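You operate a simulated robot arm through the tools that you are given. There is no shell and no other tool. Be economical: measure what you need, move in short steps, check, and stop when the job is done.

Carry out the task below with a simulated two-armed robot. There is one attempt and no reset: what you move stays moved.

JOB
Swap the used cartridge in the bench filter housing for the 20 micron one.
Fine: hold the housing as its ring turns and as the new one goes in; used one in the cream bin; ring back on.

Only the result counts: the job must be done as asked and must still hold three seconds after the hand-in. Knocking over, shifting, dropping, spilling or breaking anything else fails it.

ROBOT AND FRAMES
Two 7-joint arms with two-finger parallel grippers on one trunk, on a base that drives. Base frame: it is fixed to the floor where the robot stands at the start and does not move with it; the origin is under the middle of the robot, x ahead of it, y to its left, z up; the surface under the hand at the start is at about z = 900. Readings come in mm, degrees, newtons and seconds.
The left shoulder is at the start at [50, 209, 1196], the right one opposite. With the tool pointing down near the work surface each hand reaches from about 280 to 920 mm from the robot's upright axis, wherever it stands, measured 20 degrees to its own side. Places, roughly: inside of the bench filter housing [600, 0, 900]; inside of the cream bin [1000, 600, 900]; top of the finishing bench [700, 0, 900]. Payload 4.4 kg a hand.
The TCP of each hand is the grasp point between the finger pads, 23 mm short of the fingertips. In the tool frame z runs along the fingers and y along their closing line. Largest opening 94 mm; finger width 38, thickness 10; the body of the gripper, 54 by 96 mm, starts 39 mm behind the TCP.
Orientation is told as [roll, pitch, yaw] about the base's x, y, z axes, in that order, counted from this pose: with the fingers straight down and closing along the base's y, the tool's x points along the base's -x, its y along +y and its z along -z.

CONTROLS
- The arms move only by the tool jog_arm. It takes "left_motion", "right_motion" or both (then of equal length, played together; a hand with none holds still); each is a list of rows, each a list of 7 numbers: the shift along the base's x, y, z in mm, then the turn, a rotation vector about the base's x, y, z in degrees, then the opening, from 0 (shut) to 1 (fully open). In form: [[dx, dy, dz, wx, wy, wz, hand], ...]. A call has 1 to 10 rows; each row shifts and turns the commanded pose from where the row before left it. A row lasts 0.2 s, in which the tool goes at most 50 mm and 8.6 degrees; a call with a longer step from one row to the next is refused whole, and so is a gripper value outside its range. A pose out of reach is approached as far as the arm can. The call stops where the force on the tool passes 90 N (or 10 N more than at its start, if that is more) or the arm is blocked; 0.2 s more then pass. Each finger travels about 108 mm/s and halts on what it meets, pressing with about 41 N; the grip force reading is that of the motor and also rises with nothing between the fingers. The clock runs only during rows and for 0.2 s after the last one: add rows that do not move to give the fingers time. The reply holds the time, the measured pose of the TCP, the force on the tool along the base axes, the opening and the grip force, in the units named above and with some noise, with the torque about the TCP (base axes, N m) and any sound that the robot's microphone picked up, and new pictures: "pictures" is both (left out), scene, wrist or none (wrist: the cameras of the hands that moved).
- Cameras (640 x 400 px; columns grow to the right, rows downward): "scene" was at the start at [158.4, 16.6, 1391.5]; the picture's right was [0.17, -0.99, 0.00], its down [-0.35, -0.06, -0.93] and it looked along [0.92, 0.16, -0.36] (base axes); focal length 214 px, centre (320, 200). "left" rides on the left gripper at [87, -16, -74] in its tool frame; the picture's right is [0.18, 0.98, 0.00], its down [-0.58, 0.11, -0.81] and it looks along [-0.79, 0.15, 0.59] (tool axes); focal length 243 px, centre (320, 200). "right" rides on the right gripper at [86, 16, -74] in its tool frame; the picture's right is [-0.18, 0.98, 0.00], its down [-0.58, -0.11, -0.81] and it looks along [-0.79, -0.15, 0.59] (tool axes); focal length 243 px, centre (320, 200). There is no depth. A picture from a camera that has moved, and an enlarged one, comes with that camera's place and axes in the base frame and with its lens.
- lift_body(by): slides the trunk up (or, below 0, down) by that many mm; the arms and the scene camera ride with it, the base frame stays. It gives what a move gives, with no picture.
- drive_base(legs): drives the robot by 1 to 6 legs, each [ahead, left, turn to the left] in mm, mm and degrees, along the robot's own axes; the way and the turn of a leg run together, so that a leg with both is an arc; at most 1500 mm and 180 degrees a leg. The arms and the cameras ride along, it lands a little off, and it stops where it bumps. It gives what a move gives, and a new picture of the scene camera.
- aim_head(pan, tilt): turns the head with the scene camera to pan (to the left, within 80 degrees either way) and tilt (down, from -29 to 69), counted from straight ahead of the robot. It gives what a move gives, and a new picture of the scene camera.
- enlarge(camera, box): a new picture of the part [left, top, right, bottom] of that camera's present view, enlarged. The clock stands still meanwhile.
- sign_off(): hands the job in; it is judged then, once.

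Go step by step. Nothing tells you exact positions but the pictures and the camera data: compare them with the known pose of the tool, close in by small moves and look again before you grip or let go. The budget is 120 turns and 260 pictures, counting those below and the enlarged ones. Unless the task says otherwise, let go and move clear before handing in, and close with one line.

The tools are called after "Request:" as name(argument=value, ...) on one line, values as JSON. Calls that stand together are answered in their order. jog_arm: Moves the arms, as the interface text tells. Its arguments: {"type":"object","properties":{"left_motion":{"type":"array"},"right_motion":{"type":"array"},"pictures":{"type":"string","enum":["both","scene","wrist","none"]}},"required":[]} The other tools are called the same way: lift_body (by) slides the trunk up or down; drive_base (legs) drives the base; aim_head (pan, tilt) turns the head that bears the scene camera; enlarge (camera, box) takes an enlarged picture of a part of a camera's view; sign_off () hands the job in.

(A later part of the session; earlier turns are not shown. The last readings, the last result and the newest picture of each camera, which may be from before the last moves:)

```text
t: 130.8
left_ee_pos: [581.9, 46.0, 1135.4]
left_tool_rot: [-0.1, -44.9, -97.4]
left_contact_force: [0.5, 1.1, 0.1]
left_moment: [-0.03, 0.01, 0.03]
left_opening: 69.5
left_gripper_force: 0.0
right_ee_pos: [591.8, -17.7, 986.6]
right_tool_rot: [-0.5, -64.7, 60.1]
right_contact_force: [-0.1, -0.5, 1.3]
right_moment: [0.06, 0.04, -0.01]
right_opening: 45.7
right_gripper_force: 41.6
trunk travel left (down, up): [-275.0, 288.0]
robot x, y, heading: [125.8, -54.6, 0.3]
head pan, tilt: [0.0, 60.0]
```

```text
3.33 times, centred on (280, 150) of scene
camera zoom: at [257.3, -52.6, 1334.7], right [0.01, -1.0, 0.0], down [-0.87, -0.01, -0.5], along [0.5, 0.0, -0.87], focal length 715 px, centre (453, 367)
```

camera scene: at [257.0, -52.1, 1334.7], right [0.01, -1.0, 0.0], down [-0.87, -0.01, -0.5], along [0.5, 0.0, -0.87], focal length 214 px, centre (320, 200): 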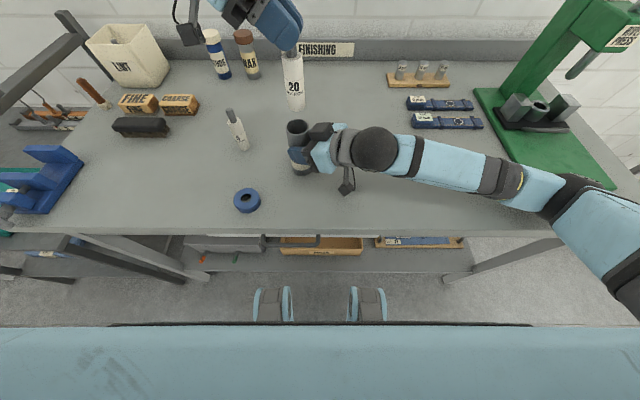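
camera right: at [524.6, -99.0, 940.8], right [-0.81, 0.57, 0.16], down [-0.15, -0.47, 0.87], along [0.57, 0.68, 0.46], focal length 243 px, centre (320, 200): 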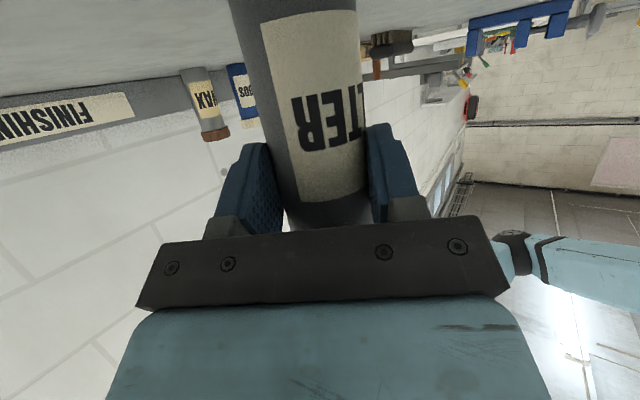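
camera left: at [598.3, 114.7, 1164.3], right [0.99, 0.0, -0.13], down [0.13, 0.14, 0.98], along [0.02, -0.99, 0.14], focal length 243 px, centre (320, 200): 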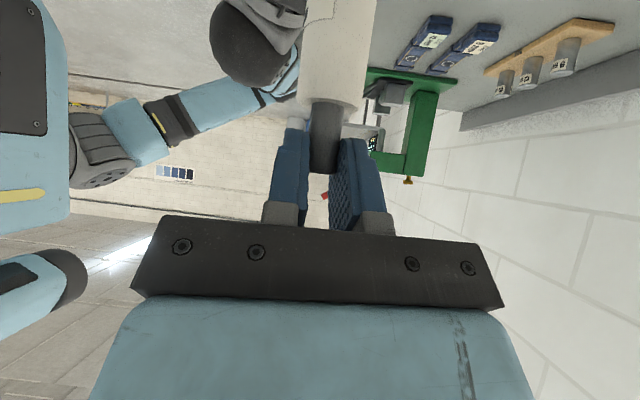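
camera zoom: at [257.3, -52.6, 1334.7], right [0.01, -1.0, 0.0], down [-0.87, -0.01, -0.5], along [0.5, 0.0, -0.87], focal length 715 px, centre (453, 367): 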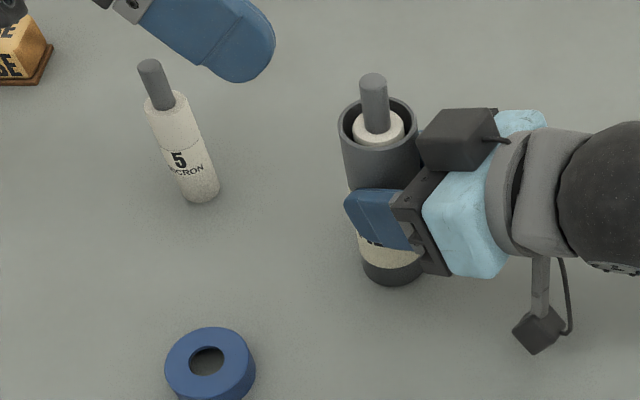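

The new cartridge stands in the housing. Now I fetch the ring, returning to the exact pose where I released it.

Request:
jog_arm(left_motion=[[-20, 18.5, 0, 0, 0, 0, 0.74], [-20, 18.5, 0, 0, 0, 0, 0.74], [-20, 18.5, 0, 0, 0, 0, 0.74], [-20.5, 18, 0, 0, 0, 0, 0.74], [0, 0, -45, 0, 0, 0, 0.74], [0, 0, -45, 0, 0, 0, 0.74], [0, 0, -45, 0, 0, 0, 0.74], [0, 0, -35, 0, 0, 0, 0.74], [0, 0, 0, 0, 0, 0, 0.74]], pictures="wrist")

Request:
enlarge(camera="scene", box=[176, 130, 304, 220])

```text
t: 132.8
left_ee_pos: [502.0, 119.7, 964.9]
left_tool_rot: [0.1, -44.9, -97.4]
left_contact_force: [0.1, 0.0, 0.6]
left_moment: [0.01, -0.01, 0.02]
left_opening: 69.9
left_gripper_force: 0.1
right_ee_pos: [592.3, -17.6, 986.8]
right_tool_rot: [-0.8, -64.7, 60.3]
right_contact_force: [0.9, 1.4, 1.6]
right_moment: [0.12, 0.0, -0.06]
right_opening: 45.2
right_gripper_force: 41.1
trunk travel left (down, up): [-275.0, 288.0]
robot x, y, heading: [125.8, -54.1, 0.8]
head pan, tilt: [0.0, 60.0]
camera left: at [501.1, 234.0, 956.0], right [0.99, 0.0, -0.13], down [0.13, 0.14, 0.98], along [0.02, -0.99, 0.14], focal length 243 px, centre (320, 200)
```

left: 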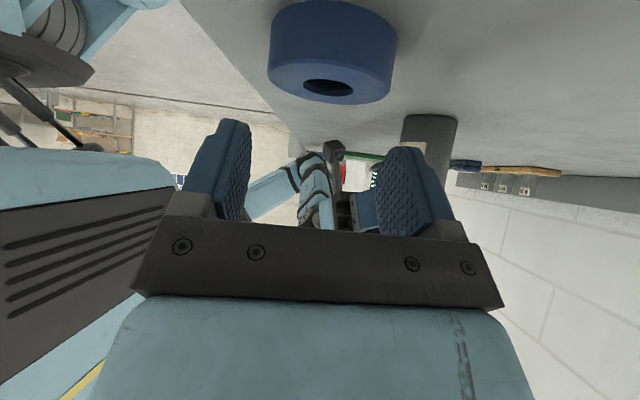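

```text
4.44 times, centred on (240, 175) of scene
camera zoom: at [256.8, -51.7, 1334.8], right [0.01, -1.0, 0.0], down [-0.87, -0.01, -0.5], along [0.5, 0.0, -0.87], focal length 953 px, centre (676, 311)
```

zoom: 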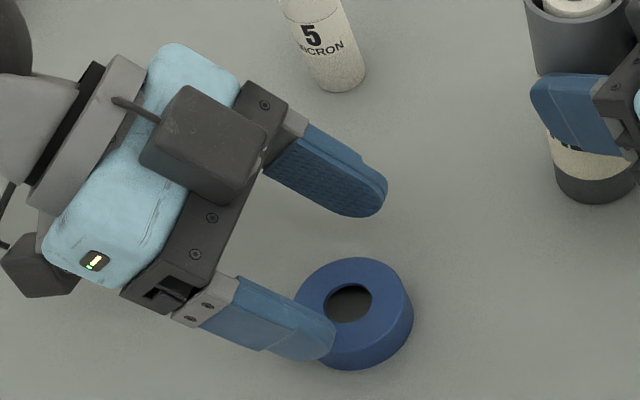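

Aligned with the ring. I descend and grip it.

Request:
jog_arm(left_motion=[[0, 0, -16, 0, 0, 0, 0.74], [0, 0, -14, 0, 0, 0, 0.74], [0, 0, 0, 0, 0, 0, 0.66], [0, 0, 0, 0, 0, 0, 0.6], [0, 0, 0, 0, 0, 0, 0.52], [0, 0, 0, 0, 0, 0, 0.45], [0, 0, 0, 0, 0, 0, 0.45]], pictures="wrist")

```text
t: 134.4
left_ee_pos: [502.9, 120.3, 934.7]
left_tool_rot: [0.0, -44.9, -97.4]
left_contact_force: [0.0, 0.2, 0.1]
left_moment: [0.01, 0.01, -0.01]
left_opening: 56.3
left_gripper_force: 41.4
right_ee_pos: [591.6, -17.5, 987.2]
right_tool_rot: [-0.7, -64.7, 60.1]
right_contact_force: [2.5, 0.9, 2.2]
right_moment: [0.11, -0.01, -0.01]
right_opening: 45.5
right_gripper_force: 40.8
trunk travel left (down, up): [-275.0, 288.0]
robot x, y, heading: [126.7, -49.7, 0.6]
head pan, tilt: [0.0, 60.0]
camera left: at [501.5, 234.5, 926.5], right [0.99, 0.0, -0.13], down [0.13, 0.14, 0.98], along [0.02, -0.99, 0.14], focal length 243 px, centre (320, 200)
```

left: 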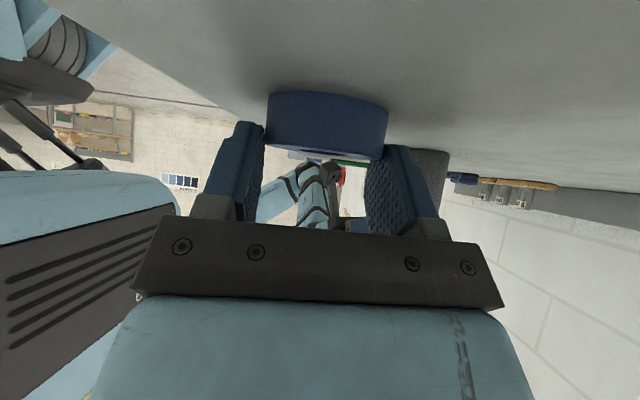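

The ring is gripped at 56 mm. I lift it and carry it above the housing pin.

Request:
jog_arm(left_motion=[[0, 0, 10, 0, 0, 0, 0.45], [0, 0, 47, 0, 0, 0, 0.45], [0, 0, 47, 0, 0, 0, 0.45], [0, 0, 47, 0, 0, 0, 0.45], [0, 0, 47, 0, 0, 0, 0.45], [24.4, -29.2, 0, 0, 0, 0, 0.45], [24.4, -29.2, 0, 0, 0, 0, 0.45], [24.4, -29.2, 0, 0, 0, 0, 0.45], [24.4, -29.2, 0, 0, 0, 0, 0.45], [0, 0, 0, 0, 0, 0, 0.45]], pictures="wrist")

Request:
enlarge(camera="scene", box=[264, 70, 352, 140])

```text
t: 136.7
left_ee_pos: [599.5, 2.8, 1132.8]
left_tool_rot: [0.0, -44.9, -97.4]
left_contact_force: [0.2, 0.0, -1.0]
left_moment: [0.0, -0.02, 0.0]
left_opening: 56.6
left_gripper_force: 40.7
right_ee_pos: [592.4, -17.5, 987.7]
right_tool_rot: [-0.7, -64.8, 60.2]
right_contact_force: [0.0, -0.4, 1.1]
right_moment: [0.1, 0.09, -0.02]
right_opening: 45.2
right_gripper_force: 41.5
trunk travel left (down, up): [-275.0, 288.0]
robot x, y, heading: [122.2, -52.0, 0.1]
head pan, tilt: [0.0, 60.0]
camera left: at [599.4, 118.1, 1124.1], right [0.99, 0.0, -0.13], down [0.13, 0.14, 0.98], along [0.02, -0.99, 0.14], focal length 243 px, centre (320, 200)
```

left: 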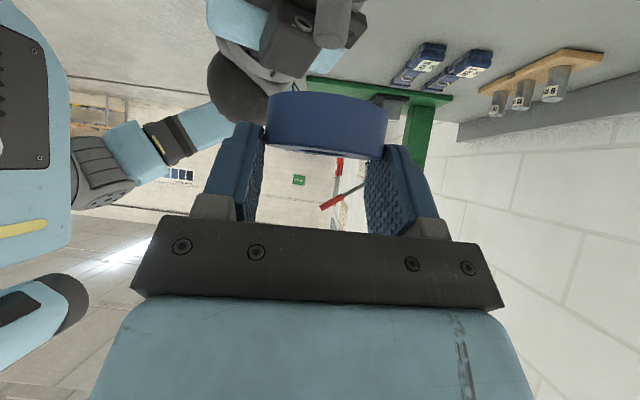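

```text
5.71 times, centred on (308, 105) of scene
camera zoom: at [256.8, -51.7, 1334.7], right [0.01, -1.0, 0.0], down [-0.87, -0.01, -0.5], along [0.5, 0.0, -0.87], focal length 1226 px, centre (389, 743)
```

zoom: 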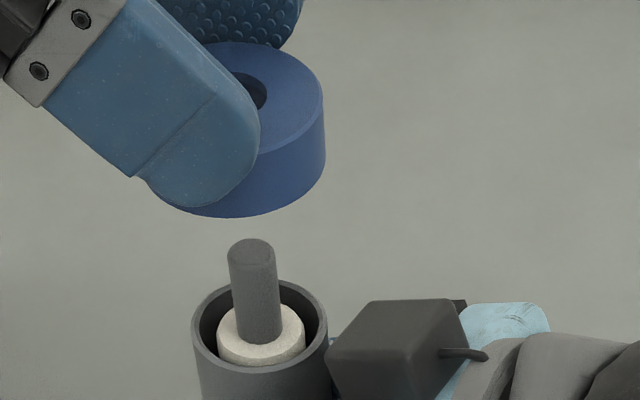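

From the views, the ring needs to shift about (-2.5, -2) mm. I apply this and lower over the pin, checking part way.

Request:
jog_arm(left_motion=[[-2.4, -1.8, 0, 0, 0, 0, 0.45], [0, 0, -15, 0, 0, 0, 0.45], [0, 0, -15, 0, 0, 0, 0.45], [0, 0, 0, 0, 0, 0, 0.45]], pictures="wrist")

Request:
enlarge(camera="scene", box=[264, 70, 352, 140])

Request:
enlarge(camera="left", box=[230, 0, 430, 200])

```text
t: 137.7
left_ee_pos: [595.3, 0.1, 1101.6]
left_tool_rot: [-0.1, -44.8, -97.4]
left_contact_force: [0.3, -0.8, 1.2]
left_moment: [0.02, 0.04, -0.01]
left_opening: 56.3
left_gripper_force: 40.7
right_ee_pos: [590.7, -16.9, 987.0]
right_tool_rot: [-0.7, -64.7, 60.0]
right_contact_force: [-1.0, -0.8, 1.4]
right_moment: [0.06, 0.09, 0.03]
right_opening: 45.5
right_gripper_force: 41.2
trunk travel left (down, up): [-275.0, 288.0]
robot x, y, heading: [122.4, -52.6, 0.5]
head pan, tilt: [0.0, 60.0]
camera left: at [596.5, 116.0, 1094.3], right [0.99, 0.0, -0.13], down [0.13, 0.14, 0.98], along [0.02, -0.99, 0.14], focal length 243 px, centre (320, 200)
```

left: 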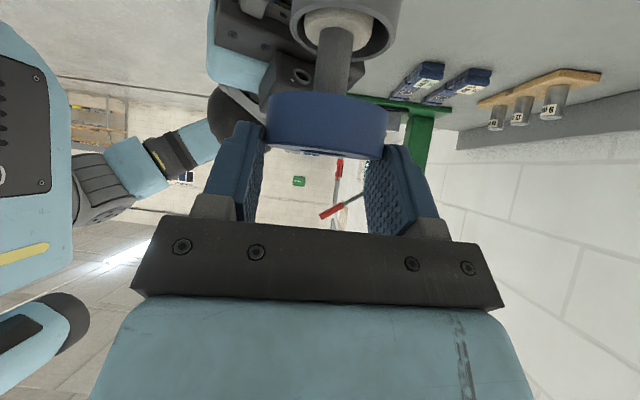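

```text
5.71 times, centred on (308, 105) of scene
camera zoom: at [256.9, -52.0, 1334.8], right [0.01, -1.0, 0.0], down [-0.87, -0.01, -0.5], along [0.5, 0.0, -0.87], focal length 1226 px, centre (389, 743)
```

zoom: 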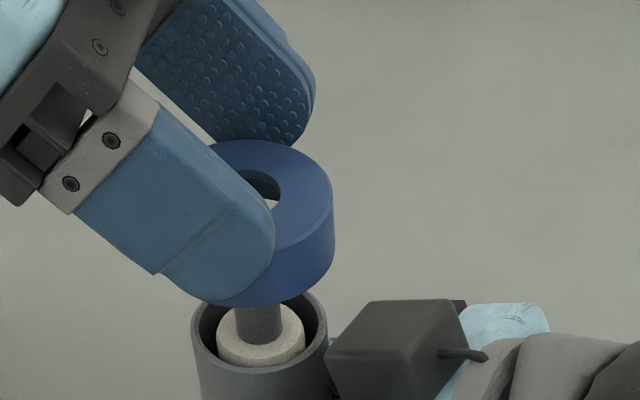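

```text
2.00 times, centred on (330, 100) of left
camera zoom: at [596.5, 116.0, 1094.3], right [0.99, 0.0, -0.13], down [0.13, 0.14, 0.98], along [0.02, -0.99, 0.14], focal length 485 px, centre (300, 400)
```

zoom: 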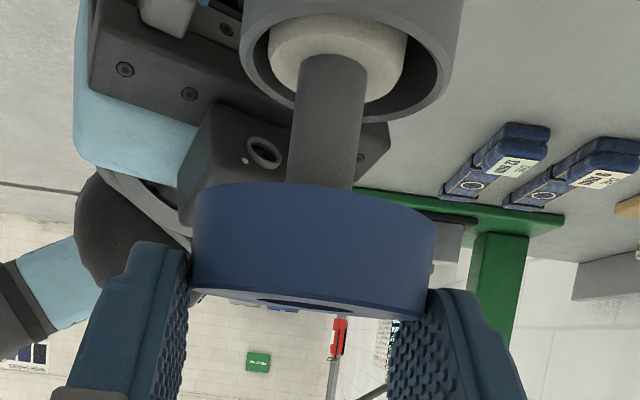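

The ring is well aligned with the pin in both views. I lower further, watching the force.

Request:
jog_arm(left_motion=[[0, 0, -8, 0, 0, 0, 0.45], [0, 0, -8, 0, 0, 0, 0.45], [0, 0, -8, 0, 0, 0, 0.45], [0, 0, -5, 0, 0, 0, 0.45], [0, 0, 0, 0, 0, 0, 0.45]], pictures="none")

Request:
enlarge(camera="scene", box=[264, 70, 352, 140])

Request:
enlarge(camera="left", box=[230, 0, 430, 200])

```text
t: 138.8
left_ee_pos: [596.9, 0.6, 1073.2]
left_tool_rot: [0.1, -45.0, -97.4]
left_contact_force: [-0.6, 0.6, -0.4]
left_moment: [0.0, -0.02, 0.0]
left_opening: 56.5
left_gripper_force: 40.9
right_ee_pos: [590.9, -18.1, 986.2]
right_tool_rot: [-0.7, -64.8, 60.1]
right_contact_force: [-0.7, -1.1, 0.9]
right_moment: [-0.02, 0.15, 0.01]
right_opening: 45.6
right_gripper_force: 40.7
trunk travel left (down, up): [-275.0, 288.0]
robot x, y, heading: [121.5, -51.4, 0.2]
head pan, tilt: [0.0, 60.0]
```

```text
5.71 times, centred on (308, 105) of scene
camera zoom: at [256.9, -51.9, 1334.8], right [0.01, -1.0, 0.0], down [-0.87, -0.01, -0.5], along [0.5, 0.0, -0.87], focal length 1226 px, centre (389, 743)
```

zoom: 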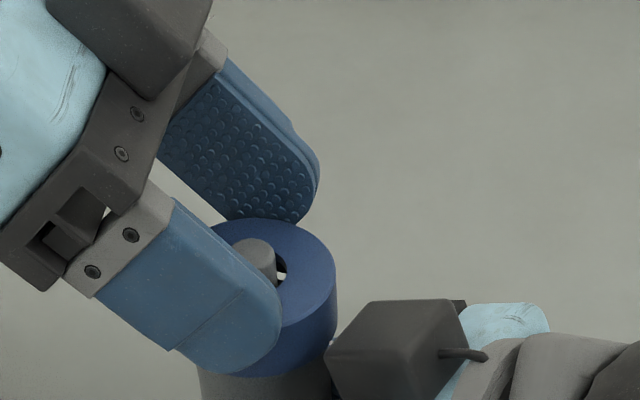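

```text
2.00 times, centred on (330, 100) of left
camera zoom: at [596.6, 116.2, 1065.2], right [0.99, 0.0, -0.13], down [0.13, 0.14, 0.98], along [0.02, -0.99, 0.14], focal length 485 px, centre (300, 400)
```

zoom: 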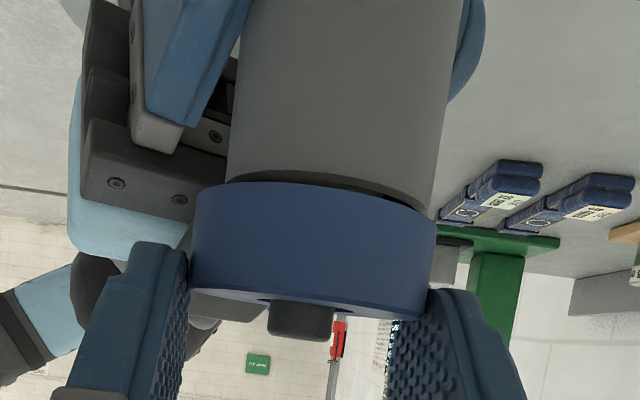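

The pin is through the ring's hole, but against the housing body the ring looks about 2–3 mm to -x. I shift +2.2 mm and lower until contact.

Request:
jog_arm(left_motion=[[2.2, 0, 0, 0, 0, 0, 0.45], [0, 0, -4, 0, 0, 0, 0.45], [0, 0, -4, 0, 0, 0, 0.45], [0, 0, 0, 0, 0, 0, 0.45]], pictures="none")

Request:
enlarge(camera="left", box=[230, 0, 430, 200])

```text
t: 139.8
left_ee_pos: [598.4, 1.8, 1064.8]
left_tool_rot: [0.0, -44.9, -97.3]
left_contact_force: [-0.7, 0.0, 0.4]
left_moment: [-0.02, 0.0, 0.0]
left_opening: 56.3
left_gripper_force: 40.9
right_ee_pos: [590.9, -16.2, 987.1]
right_tool_rot: [-0.7, -64.7, 60.1]
right_contact_force: [-1.2, 0.0, 0.4]
right_moment: [0.03, 0.18, -0.01]
right_opening: 45.5
right_gripper_force: 40.9
trunk travel left (down, up): [-275.0, 288.0]
robot x, y, heading: [125.5, -55.7, 0.4]
head pan, tilt: [0.0, 60.0]
```

```text
2.00 times, centred on (330, 100) of left
camera zoom: at [598.4, 116.1, 1057.2], right [0.99, 0.0, -0.13], down [0.13, 0.14, 0.98], along [0.02, -0.99, 0.14], focal length 485 px, centre (300, 400)
```

zoom: 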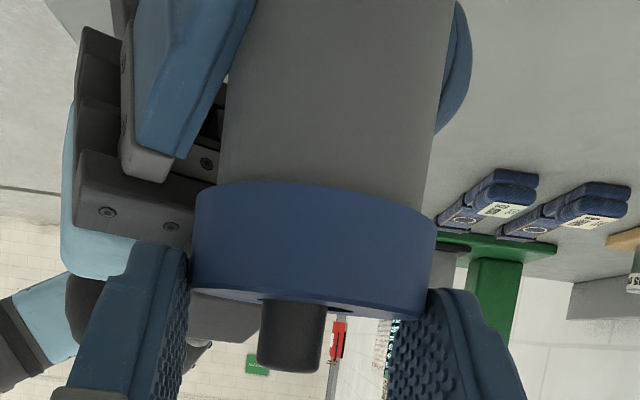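

Now aligned. I lower in small steps to contact.

Request:
jog_arm(left_motion=[[0, 0, -4, 0, 0, 0, 0.45], [0, 0, -3, 0, 0, 0, 0.45], [0, 0, 0, 0, 0, 0, 0.45]], pictures="none")

Request:
jog_arm(left_motion=[[0, 0, -2, 0, 0, 0, 0.45], [0, 0, -2, 0, 0, 0, 0.45], [0, 0, 0, 0, 0, 0, 0.45]], pictures="none")

Request:
enlarge(camera="scene", box=[264, 70, 352, 140])

Request:
enlarge(camera="left", box=[230, 0, 430, 200])

```text
t: 140.7
left_ee_pos: [599.8, 1.8, 1058.2]
left_tool_rot: [0.0, -44.9, -97.3]
left_contact_force: [0.4, -1.2, 0.6]
left_moment: [0.02, -0.03, 0.0]
left_opening: 56.3
left_gripper_force: 40.9
right_ee_pos: [590.3, -15.9, 986.7]
right_tool_rot: [-0.7, -64.7, 60.0]
right_contact_force: [-1.1, -0.4, 1.2]
right_moment: [0.05, 0.15, 0.02]
right_opening: 45.4
right_gripper_force: 41.6
trunk travel left (down, up): [-275.0, 288.0]
robot x, y, heading: [121.8, -53.2, 0.6]
head pan, tilt: [0.0, 60.0]
```

```text
t: 141.4
left_ee_pos: [599.5, 0.2, 1056.8]
left_tool_rot: [0.2, -44.9, -97.5]
left_contact_force: [-5.5, 4.5, 19.9]
left_moment: [-0.01, 0.15, -0.04]
left_opening: 56.3
left_gripper_force: 40.9
right_ee_pos: [592.3, -16.0, 986.7]
right_tool_rot: [-0.8, -64.6, 60.2]
right_contact_force: [6.2, 0.2, -3.8]
right_moment: [0.87, 0.36, -0.14]
right_opening: 45.1
right_gripper_force: 40.9
trunk travel left (down, up): [-275.0, 288.0]
robot x, y, heading: [123.5, -51.1, 0.4]
head pan, tilt: [0.0, 60.0]
```

```text
5.71 times, centred on (308, 105) of scene
camera zoom: at [256.2, -51.4, 1335.1], right [0.01, -1.0, 0.0], down [-0.87, -0.01, -0.5], along [0.5, 0.0, -0.87], focal length 1226 px, centre (389, 743)
```

zoom: 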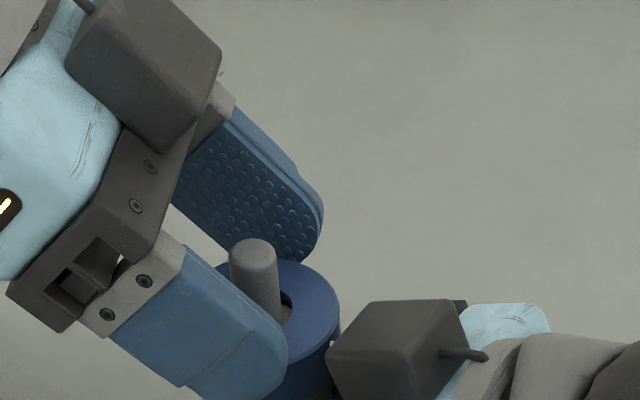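

```text
2.00 times, centred on (330, 100) of left
camera zoom: at [598.4, 116.1, 1047.9], right [0.99, 0.0, -0.13], down [0.13, 0.14, 0.98], along [0.02, -0.99, 0.14], focal length 485 px, centre (300, 400)
```

zoom: 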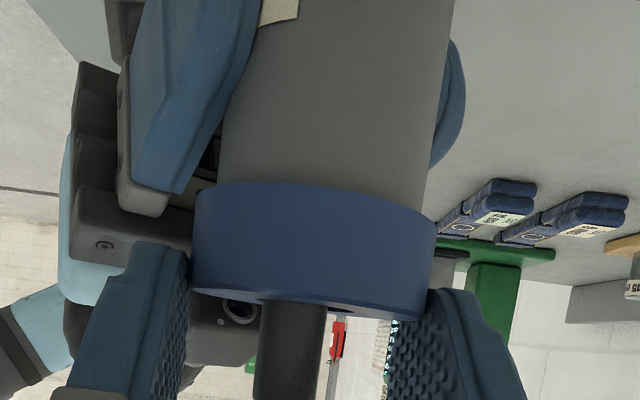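

Contact at z 1057, at the thread start. Now I screw clockwise: open, rotate to -63°, grip, and turn back to -97° with light downward pressure.

Request:
jog_arm(left_motion=[[0, 0, 0, 0, 0, 0, 0.66], [-1.34, 0.08, 0, 0, 0, 8.6, 0.66], [-1.35, -0.13, 0, 0, 0, 8.6, 0.66], [-1.31, -0.32, 0, 0, 0, 8.6, 0.66], [-1.25, -0.51, 0, 0, 0, 8.6, 0.66], [0, 0, 0, 0, 0, 0, 0.45], [1.25, 0.51, -0.5, 0, 0, -8.6, 0.45], [1.31, 0.32, -0.5, 0, 0, -8.6, 0.45], [1.35, 0.13, -0.5, 0, 0, -8.6, 0.45], [1.34, -0.08, -0.5, 0, 0, -8.6, 0.45]], pictures="wrist")

Request:
enlarge(camera="scene", box=[264, 70, 352, 140])

```text
t: 142.4
left_ee_pos: [592.2, 1.8, 1057.4]
left_tool_rot: [0.8, -44.9, -75.4]
left_contact_force: [-5.5, 11.9, 13.7]
left_moment: [-0.22, 0.19, -0.64]
left_opening: 64.5
left_gripper_force: 3.0
right_ee_pos: [594.1, -20.5, 986.6]
right_tool_rot: [-0.4, -64.4, 59.2]
right_contact_force: [-2.2, -7.5, 9.5]
right_moment: [1.28, 1.2, 0.5]
right_opening: 45.4
right_gripper_force: 41.1
trunk travel left (down, up): [-275.0, 288.0]
robot x, y, heading: [123.2, -57.0, 0.3]
head pan, tilt: [0.0, 60.0]
stopped in row 4 (left hand): the force on the tool passed its limit at 113 N (the readings are from after the stop); the commanded pose is now the measured one
camera left: at [548.7, 108.4, 1048.9], right [0.92, 0.38, -0.12], down [0.06, 0.18, 0.98], along [0.4, -0.91, 0.14], focal length 243 px, centre (320, 200)
```

left: 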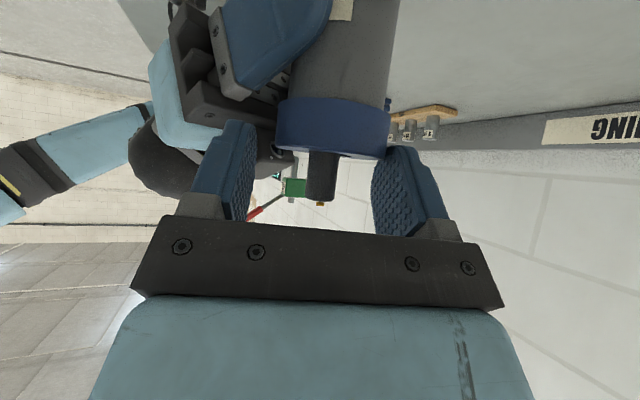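

```text
5.71 times, centred on (308, 105) of scene
camera zoom: at [254.8, -51.9, 1335.2], right [0.01, -1.0, 0.0], down [-0.86, -0.01, -0.5], along [0.5, 0.0, -0.86], focal length 1226 px, centre (389, 743)
```

zoom: 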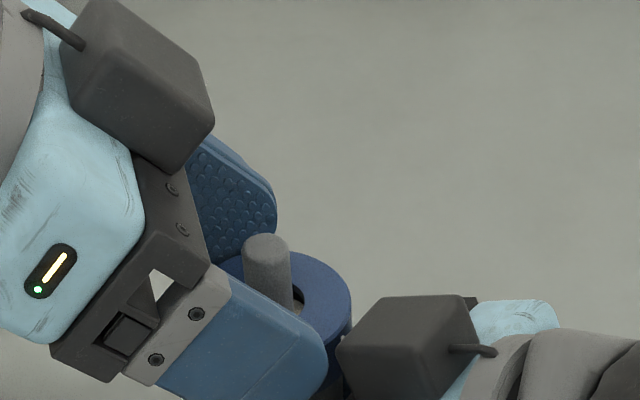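

The open left finger hit the right hand's box during the return. I back the left hand out along the reverse path and inspect.

Request:
jog_arm(left_motion=[[2.4, -0.3, 0, 0, 0, -7.3, 0.68], [2.4, -0.3, 0, 0, 0, -7.3, 0.68], [2.4, -0.3, 0, 0, 0, -7.3, 0.7], [0, 0, 0, 0, 0, 0, 0.7]], pictures="wrist")

Request:
enlarge(camera="scene", box=[256, 80, 352, 190])

Request:
enlarge(camera="right", box=[200, 0, 440, 240])

```text
t: 143.4
left_ee_pos: [600.2, 2.9, 1055.5]
left_tool_rot: [0.6, -44.8, -97.2]
left_contact_force: [0.5, -0.4, 0.7]
left_moment: [-0.04, 0.0, -0.01]
left_opening: 66.0
left_gripper_force: 0.0
right_ee_pos: [594.2, -19.7, 988.0]
right_tool_rot: [-0.7, -64.3, 59.6]
right_contact_force: [-1.5, 4.8, 24.7]
right_moment: [0.66, 0.43, -0.01]
right_opening: 45.2
right_gripper_force: 40.7
trunk travel left (down, up): [-275.0, 288.0]
robot x, y, heading: [120.4, -52.9, 0.4]
head pan, tilt: [0.0, 60.0]
camera left: at [599.0, 117.1, 1048.0], right [0.99, 0.01, -0.12], down [0.12, 0.14, 0.98], along [0.03, -0.99, 0.14], focal length 243 px, centre (320, 200)
```

left: 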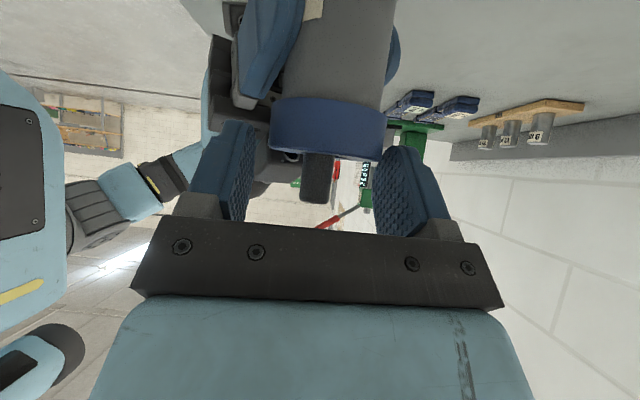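

```text
3.64 times, centred on (304, 135) of scene
camera zoom: at [255.0, -51.5, 1335.1], right [0.01, -1.0, 0.0], down [-0.87, -0.01, -0.5], along [0.5, 0.0, -0.87], focal length 780 px, centre (378, 436)
```

zoom: 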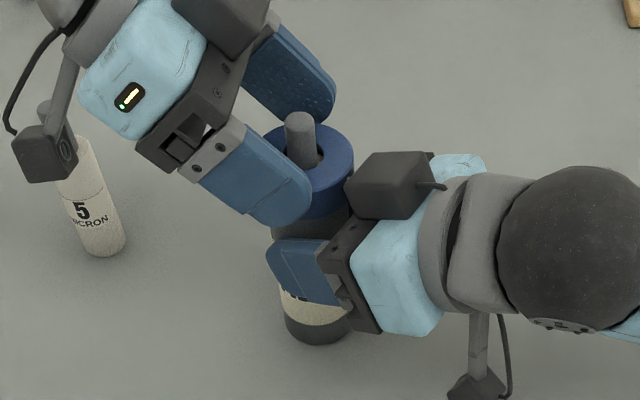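

```text
1.67 times, centred on (320, 120) of right
camera zoom: at [526.3, -101.5, 940.8], right [-0.8, 0.58, 0.16], down [-0.16, -0.46, 0.87], along [0.58, 0.67, 0.46], focal length 404 px, centre (320, 333)
```

zoom: 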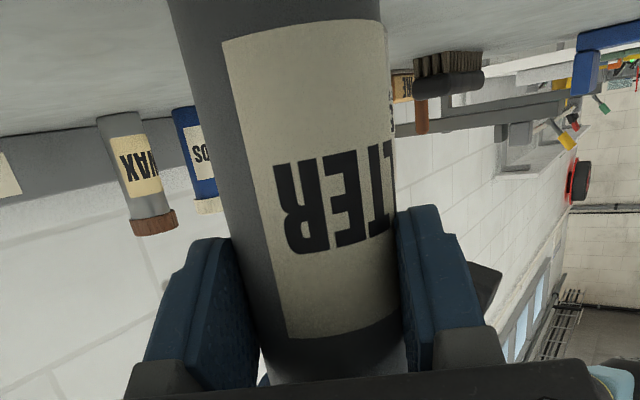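

The ring still sits properly on the rim. I release the right hand, back it off 7 mm so its box clears, and re-close.

Request:
jog_arm(right_motion=[[0, 0, 0, 0, 0, 0, 0.6], [0, 0, 0, 0, 0, 0, 0.75], [0, 0, 0, 0, 0, 0, 0.75], [-2, -3.5, 0, 0, 0, 0, 0.75], [-1.5, -2.6, 0, 0, 0, 0, 0.75], [0, 0, 0, 0, 0, 0, 0.75]], pictures="wrist")

Request:
enlarge(camera="scene", box=[256, 80, 352, 190])

```text
t: 144.8
left_ee_pos: [601.7, 1.5, 1055.9]
left_tool_rot: [0.6, -44.8, -97.2]
left_contact_force: [-0.1, 0.3, -0.7]
left_moment: [0.01, -0.01, 0.01]
left_opening: 65.9
left_gripper_force: 0.1
right_ee_pos: [592.7, -27.2, 984.2]
right_tool_rot: [-0.5, -64.2, 59.2]
right_contact_force: [-0.4, 0.5, -0.3]
right_moment: [0.0, -0.01, 0.0]
right_opening: 70.3
right_gripper_force: 0.0
trunk travel left (down, up): [-275.0, 288.0]
robot x, y, heading: [119.8, -55.3, 0.4]
head pan, tilt: [0.0, 60.0]
camera right: at [523.8, -108.1, 939.0], right [-0.8, 0.58, 0.16], down [-0.15, -0.46, 0.87], along [0.58, 0.67, 0.46], focal length 243 px, centre (320, 200)
```

right: 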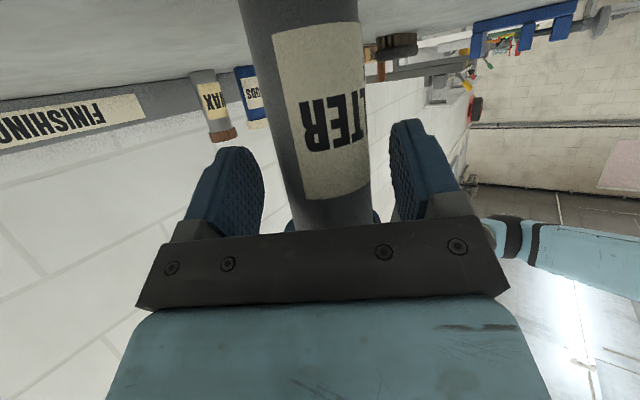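

```text
3.64 times, centred on (304, 135) of scene
camera zoom: at [256.9, -51.7, 1334.7], right [0.01, -1.0, 0.0], down [-0.87, -0.01, -0.5], along [0.5, 0.0, -0.87], focal length 780 px, centre (378, 436)
```

zoom: 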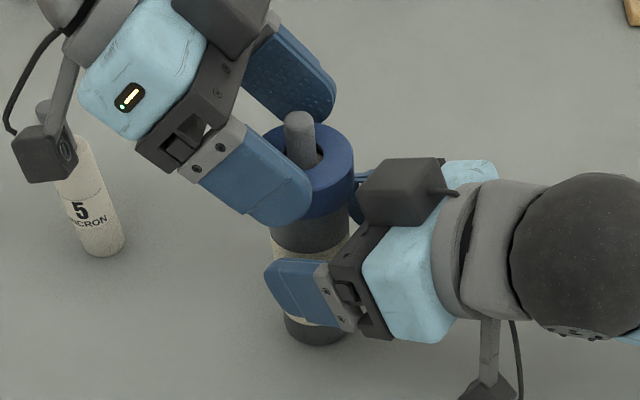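

Request:
jog_arm(right_motion=[[-0.2, 4.8, 4, 0, 0, 0, 0.75], [0, 0, 0, 0, 0, 0, 0.65], [0, 0, 0, 0, 0, 0, 0.58], [0, 0, 0, 0, 0, 0, 0.52], [0, 0, 0, 0, 0, 0, 0.47], [0, 0, 0, 0, 0, 0, 0.4], [0, 0, 0, 0, 0, 0, 0.4]], pictures="wrist")

Request:
enlarge(camera="scene", box=[264, 80, 352, 150])

Request:
enlarge(camera="left", box=[230, 0, 430, 200])

```text
t: 146.4
left_ee_pos: [602.6, 1.2, 1054.9]
left_tool_rot: [0.4, -44.8, -97.3]
left_contact_force: [-0.4, -0.3, 0.9]
left_moment: [-0.01, -0.03, 0.03]
left_opening: 65.9
left_gripper_force: 0.2
right_ee_pos: [591.5, -21.9, 989.3]
right_tool_rot: [-0.5, -64.3, 59.3]
right_contact_force: [2.6, 0.1, 1.5]
right_moment: [0.09, -0.1, -0.04]
right_opening: 45.5
right_gripper_force: 40.6
trunk travel left (down, up): [-275.0, 288.0]
robot x, y, heading: [122.4, -54.7, 0.9]
head pan, tilt: [0.0, 60.0]
camera right: at [523.7, -103.4, 943.0], right [-0.8, 0.58, 0.16], down [-0.16, -0.46, 0.87], along [0.58, 0.67, 0.46], focal length 243 px, centre (320, 200)
```

right: 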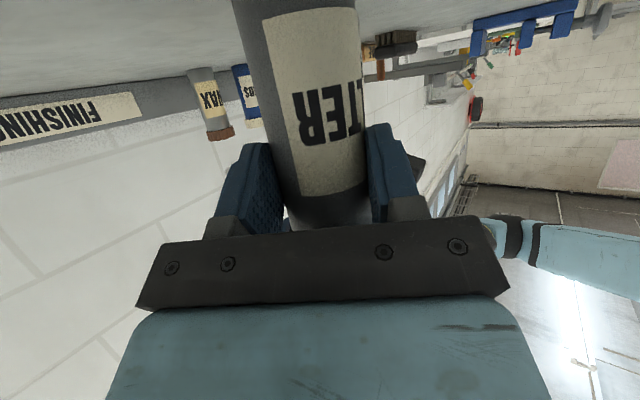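

```text
5.71 times, centred on (308, 115) of scene
camera zoom: at [257.0, -51.7, 1334.8], right [0.01, -1.0, 0.0], down [-0.87, -0.01, -0.5], along [0.5, 0.0, -0.87], focal length 1226 px, centre (389, 686)
```

zoom: 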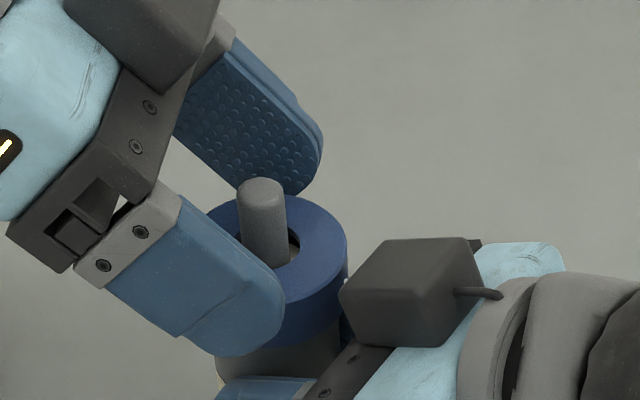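

```text
2.00 times, centred on (330, 100) of left
camera zoom: at [600.3, 116.8, 1047.1], right [0.99, 0.01, -0.12], down [0.12, 0.14, 0.98], along [0.03, -0.99, 0.14], focal length 485 px, centre (300, 400)
```

zoom: 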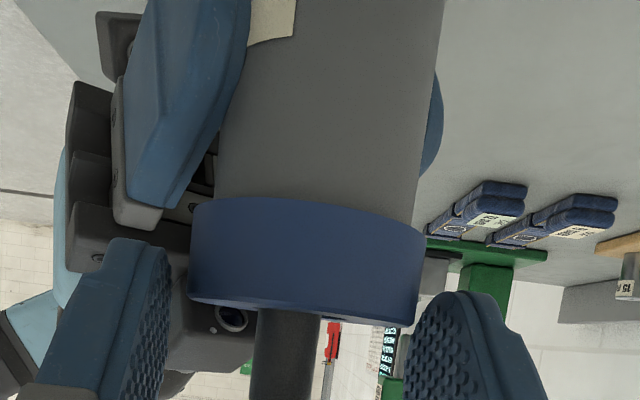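

Both hands are set again, with more clearance. I return with a larger set-back (13 mm) and a shorter 26° arc, grip and turn clockwise.

Request:
jog_arm(left_motion=[[-0.7, 4, -2.5, 0, 0, 0, 0.66], [-2, 0.1, 0, 0, 0, 8.6, 0.66], [-1.9, -0.2, 0, 0, 0, 8.6, 0.66], [-1.9, -0.5, 0, 0, 0, 8.6, 0.66], [0, 0, 0, 0, 0, 0, 0.45], [0, 0, 0, 0, 0, 0, 0.45]], pictures="wrist")

Request:
enlarge(camera="scene", box=[264, 80, 352, 150])

```text
t: 147.8
left_ee_pos: [595.3, 5.0, 1052.5]
left_tool_rot: [0.5, -44.7, -71.4]
left_contact_force: [-11.9, 20.1, -3.1]
left_moment: [0.34, -0.54, -1.85]
left_opening: 59.1
left_gripper_force: 19.3
right_ee_pos: [591.3, -23.3, 989.6]
right_tool_rot: [-0.6, -64.2, 59.1]
right_contact_force: [10.3, -18.2, 5.7]
right_moment: [1.14, 1.57, 1.46]
right_opening: 45.4
right_gripper_force: 40.9
trunk travel left (down, up): [-275.0, 288.0]
robot x, y, heading: [123.0, -54.0, 0.8]
head pan, tilt: [0.0, 60.0]
camera left: at [542.9, 108.2, 1044.2], right [0.89, 0.44, -0.12], down [0.05, 0.18, 0.98], along [0.46, -0.88, 0.14], focal length 243 px, centre (320, 200)
```

left: 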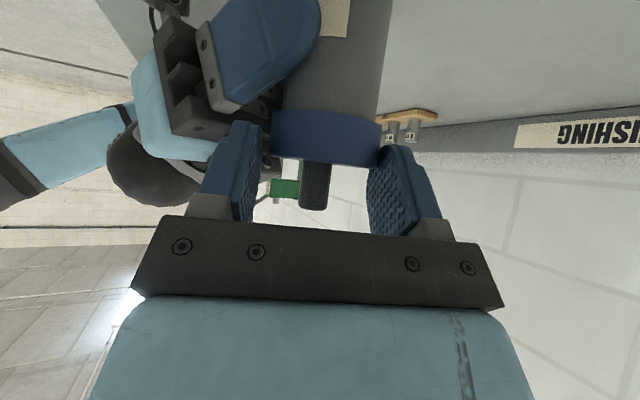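

```text
5.71 times, centred on (308, 115) of scene
camera zoom: at [256.6, -51.6, 1334.8], right [0.01, -1.0, 0.0], down [-0.87, -0.01, -0.5], along [0.5, 0.0, -0.87], focal length 1226 px, centre (389, 686)
```

zoom: 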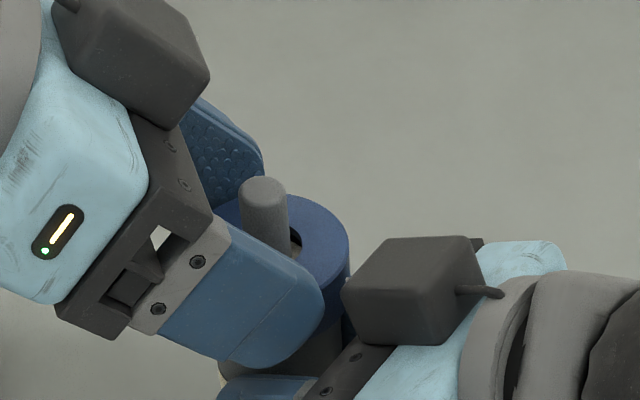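

There is an unexpected torque, probably still light contact with the box. I turn clockwise away from it and check whether the forces relax.

Request:
jog_arm(left_motion=[[1.9, 0.5, 0, 0, 0, -8.6, 0.45], [1.9, 0.2, -0.3, 0, 0, -8.6, 0.45], [0, 0, 0, 0, 0, 0, 0.45]], pictures="wrist")

Request:
enlarge(camera="left", box=[180, 0, 440, 240])

```text
t: 148.6
left_ee_pos: [600.3, 6.4, 1053.4]
left_tool_rot: [0.6, -44.8, -88.6]
left_contact_force: [2.7, 7.5, 0.5]
left_moment: [0.31, -0.16, 0.02]
left_opening: 53.3
left_gripper_force: 41.4
right_ee_pos: [590.9, -21.8, 989.0]
right_tool_rot: [-0.6, -64.3, 59.4]
right_contact_force: [-0.7, -8.1, 3.7]
right_moment: [0.14, -0.08, 0.01]
right_opening: 45.3
right_gripper_force: 41.2
trunk travel left (down, up): [-275.0, 288.0]
robot x, y, heading: [122.0, -57.2, 0.4]
head pan, tilt: [0.0, 60.0]
camera left: at [580.8, 119.4, 1044.4], right [0.98, 0.16, -0.12], down [0.1, 0.16, 0.98], along [0.18, -0.97, 0.14], focal length 243 px, centre (320, 200)
```

left: 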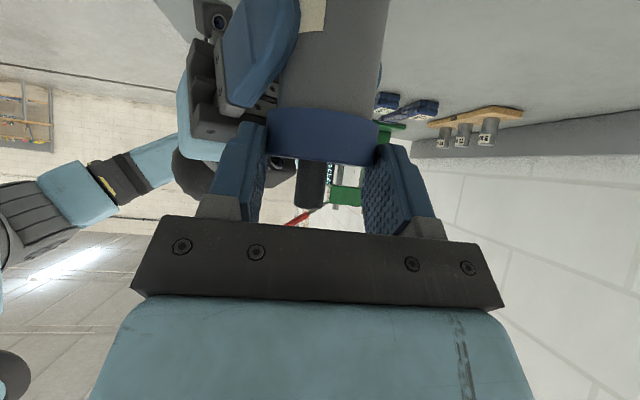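

```text
1.67 times, centred on (310, 120) of left
camera zoom: at [580.8, 119.4, 1044.4], right [0.98, 0.16, -0.12], down [0.1, 0.16, 0.98], along [0.18, -0.97, 0.14], focal length 404 px, centre (337, 333)
```

zoom: 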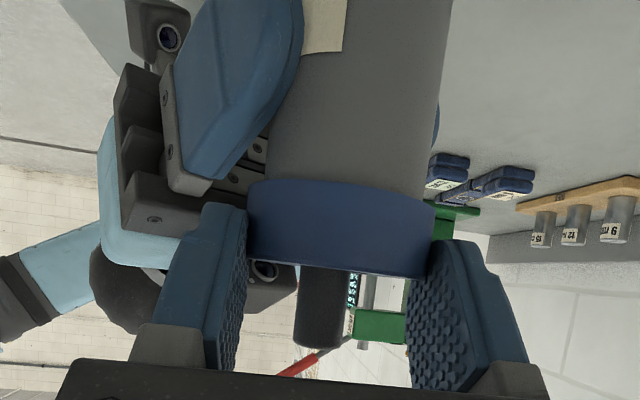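

The forces relaxed once clear of the box, so I'll work in the safe window from -100° to -79°. I finish this stroke, re-seat at a 9 mm set-back and chain short clockwise strokes with light downward pressure.

Request:
jog_arm(left_motion=[[1.35, 0, -0.7, 0, 0, -6, 0.45], [1.35, -0.2, 0, 0, 0, -6, 0.45], [-0.7, -3.5, 0.7, 0, 0, 0, 0.66], [-1.2, 0.15, 0, 0, 0, 7.2, 0.66], [-1.1, 0, 0, 0, 0, 7.2, 0.66], [-1.1, -0.15, 0, 0, 0, 7.2, 0.66], [0, 0, 0, 0, 0, 0, 0.45], [0, 0, 0, 0, 0, 0, 0.45]], pictures="wrist")

Request:
enlarge(camera="scene", box=[264, 80, 352, 150])

```text
t: 150.4
left_ee_pos: [597.5, 3.4, 1052.5]
left_tool_rot: [0.5, -44.8, -79.0]
left_contact_force: [6.3, 10.0, -3.3]
left_moment: [0.28, -0.38, -0.15]
left_opening: 56.6
left_gripper_force: 41.1
right_ee_pos: [591.5, -22.3, 989.0]
right_tool_rot: [-0.5, -64.2, 59.3]
right_contact_force: [-7.0, -9.3, 3.8]
right_moment: [0.56, 0.21, 0.32]
right_opening: 45.5
right_gripper_force: 41.2
trunk travel left (down, up): [-275.0, 288.0]
robot x, y, heading: [119.3, -50.6, 0.4]
head pan, tilt: [0.0, 60.0]
camera left: at [560.4, 111.2, 1044.3], right [0.94, 0.32, -0.12], down [0.07, 0.17, 0.98], along [0.34, -0.93, 0.14], focal length 243 px, centre (320, 200)
```

left: 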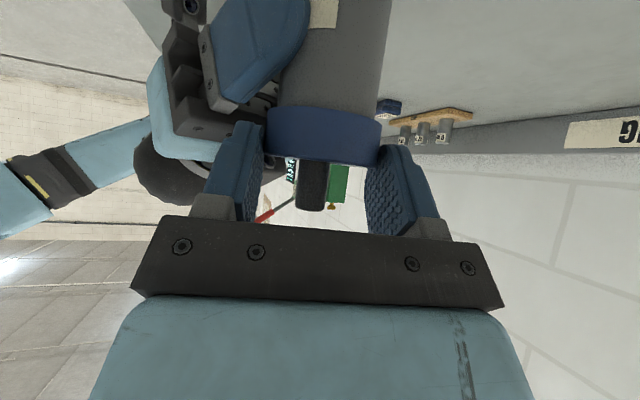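

```text
5.71 times, centred on (308, 115) of scene
camera zoom: at [256.7, -51.7, 1334.8], right [0.01, -1.0, 0.0], down [-0.87, -0.01, -0.5], along [0.5, 0.0, -0.87], focal length 1226 px, centre (389, 686)
```

zoom: 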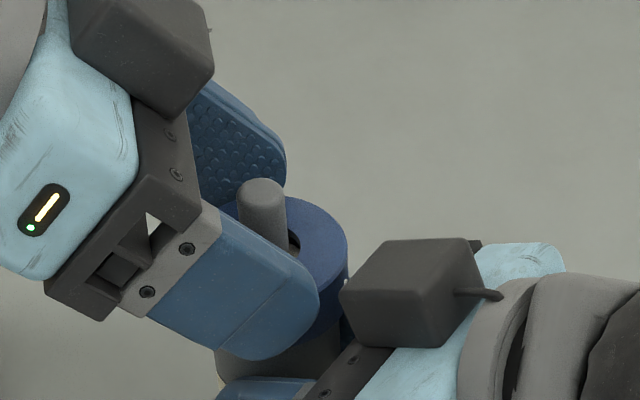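

A good grip at -79°. I chain clockwise strokes.

Request:
jog_arm(left_motion=[[1.6, 0.8, -1, 0, 0, -7.2, 0.45], [1.1, 0, 0, 0, 0, -7.2, 0.45], [1.2, -0.15, 0, 0, 0, -7.2, 0.45], [0, 0, 0.7, 0, 0, 0, 0.66], [-1.2, 0.15, 0, 0, 0, 7.2, 0.66], [-1.1, 0, 0, 0, 0, 7.2, 0.66], [-1.1, -0.15, 0, 0, 0, 7.2, 0.66], [0, 0, 0, 0, 0, 0, 0.45], [0, 0, 0, 0, 0, 0, 0.45]], pictures="none")

Request:
jog_arm(left_motion=[[1.1, 0.15, -1, 0, 0, -7.2, 0.45], [1.1, 0, 0, 0, 0, -7.2, 0.45], [1.2, -0.15, 0, 0, 0, -7.2, 0.45], [0, 0, 0, 0, 0, 0, 0.45]], pictures="none")

Request:
jog_arm(left_motion=[[0, 0, 0.7, 0, 0, 0, 0.66], [-1.2, 0.15, 0, 0, 0, 7.2, 0.66], [-1.1, 0, 0, 0, 0, 7.2, 0.66], [-1.1, -0.15, 0, 0, 0, 7.2, 0.66], [0, 0, 0, 0, 0, 0, 0.45], [1.1, 0.15, -1, 0, 0, -7.2, 0.45], [1.1, 0, 0, 0, 0, -7.2, 0.45], [1.2, -0.15, 0, 0, 0, -7.2, 0.45]], pictures="none")

Request:
jog_arm(left_motion=[[0, 0, 0.7, 0, 0, 0, 0.66], [-1.2, 0.15, 0, 0, 0, 7.2, 0.66], [-1.1, 0, 0, 0, 0, 7.2, 0.66], [-1.1, -0.15, 0, 0, 0, 7.2, 0.66], [0, 0, 0, 0, 0, 0, 0.45], [1.1, 0.15, -1, 0, 0, -7.2, 0.45], [1.1, 0, 0, 0, 0, -7.2, 0.45], [1.2, -0.15, 0, 0, 0, -7.2, 0.45]], pictures="wrist")

Request:
enlarge(camera="scene", box=[264, 80, 352, 150])

```text
t: 152.4
left_ee_pos: [597.1, 2.7, 1052.6]
left_tool_rot: [0.4, -44.8, -79.0]
left_contact_force: [-2.7, 1.8, -0.8]
left_moment: [0.06, 0.24, -0.02]
left_opening: 53.1
left_gripper_force: 40.7
right_ee_pos: [590.4, -22.3, 988.5]
right_tool_rot: [-0.6, -64.1, 59.3]
right_contact_force: [1.6, -1.4, 2.9]
right_moment: [0.13, 0.15, -0.03]
right_opening: 45.1
right_gripper_force: 40.7
trunk travel left (down, up): [-275.0, 288.0]
robot x, y, heading: [121.4, -54.8, 0.7]
head pan, tilt: [0.0, 60.0]
```

```text
t: 153.4
left_ee_pos: [602.6, 3.1, 1050.7]
left_tool_rot: [0.4, -44.8, -100.5]
left_contact_force: [-2.0, 3.7, 1.8]
left_moment: [0.41, 0.33, -0.04]
left_opening: 53.0
left_gripper_force: 41.4
right_ee_pos: [591.2, -22.0, 988.0]
right_tool_rot: [-0.6, -64.3, 59.3]
right_contact_force: [2.9, -2.5, 2.1]
right_moment: [0.05, -0.22, -0.08]
right_opening: 45.3
right_gripper_force: 40.7
trunk travel left (down, up): [-275.0, 288.0]
robot x, y, heading: [123.4, -51.8, 0.5]
head pan, tilt: [0.0, 60.0]
```

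```text
t: 155.2
left_ee_pos: [601.6, 2.6, 1050.2]
left_tool_rot: [0.5, -44.9, -100.6]
left_contact_force: [6.3, 9.9, 4.8]
left_moment: [0.34, -0.24, 0.05]
left_opening: 56.4
left_gripper_force: 41.0
right_ee_pos: [590.9, -22.0, 988.9]
right_tool_rot: [-0.6, -64.2, 59.4]
right_contact_force: [-2.5, -7.5, 2.7]
right_moment: [0.38, -0.11, -0.05]
right_opening: 45.8
right_gripper_force: 41.2
trunk travel left (down, up): [-275.0, 288.0]
robot x, y, heading: [121.7, -50.6, 0.1]
head pan, tilt: [0.0, 60.0]
```

```text
t: 157.0
left_ee_pos: [601.7, 1.7, 1050.3]
left_tool_rot: [0.3, -44.9, -100.5]
left_contact_force: [2.7, 5.9, 4.0]
left_moment: [0.36, 0.1, 0.02]
left_opening: 54.2
left_gripper_force: 41.4
right_ee_pos: [591.2, -20.7, 989.3]
right_tool_rot: [-0.7, -64.2, 59.4]
right_contact_force: [0.1, -4.1, 1.6]
right_moment: [0.09, -0.34, -0.1]
right_opening: 45.3
right_gripper_force: 40.9
trunk travel left (down, up): [-275.0, 288.0]
robot x, y, heading: [120.3, -52.4, 0.4]
head pan, tilt: [0.0, 60.0]
camera left: at [607.0, 118.1, 1042.6], right [0.99, -0.05, -0.12], down [0.13, 0.14, 0.98], along [-0.03, -0.99, 0.14], focal length 243 px, centre (320, 200)
```

left: 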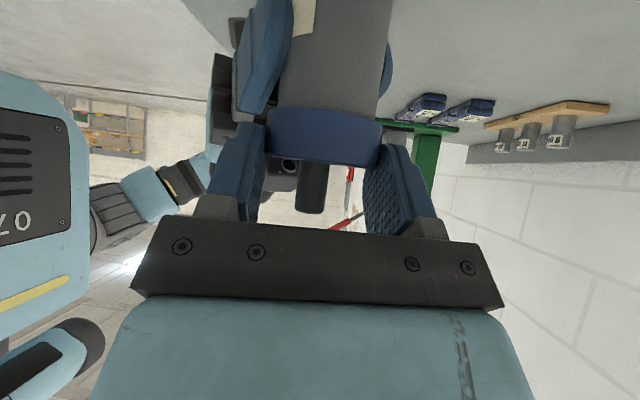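

```text
5.71 times, centred on (308, 115) of scene
camera zoom: at [256.7, -51.6, 1334.8], right [0.01, -1.0, 0.0], down [-0.87, -0.01, -0.5], along [0.5, 0.0, -0.87], focal length 1226 px, centre (389, 686)
```

zoom: 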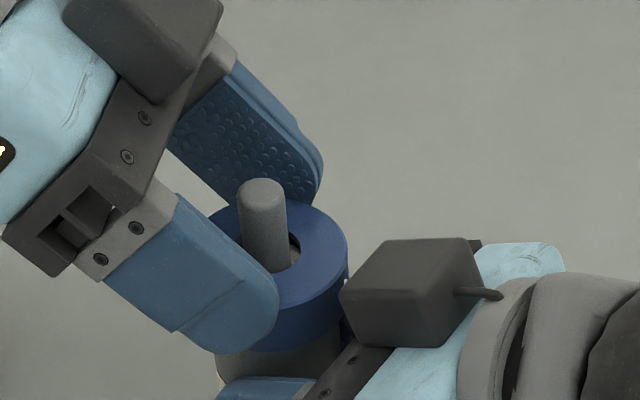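

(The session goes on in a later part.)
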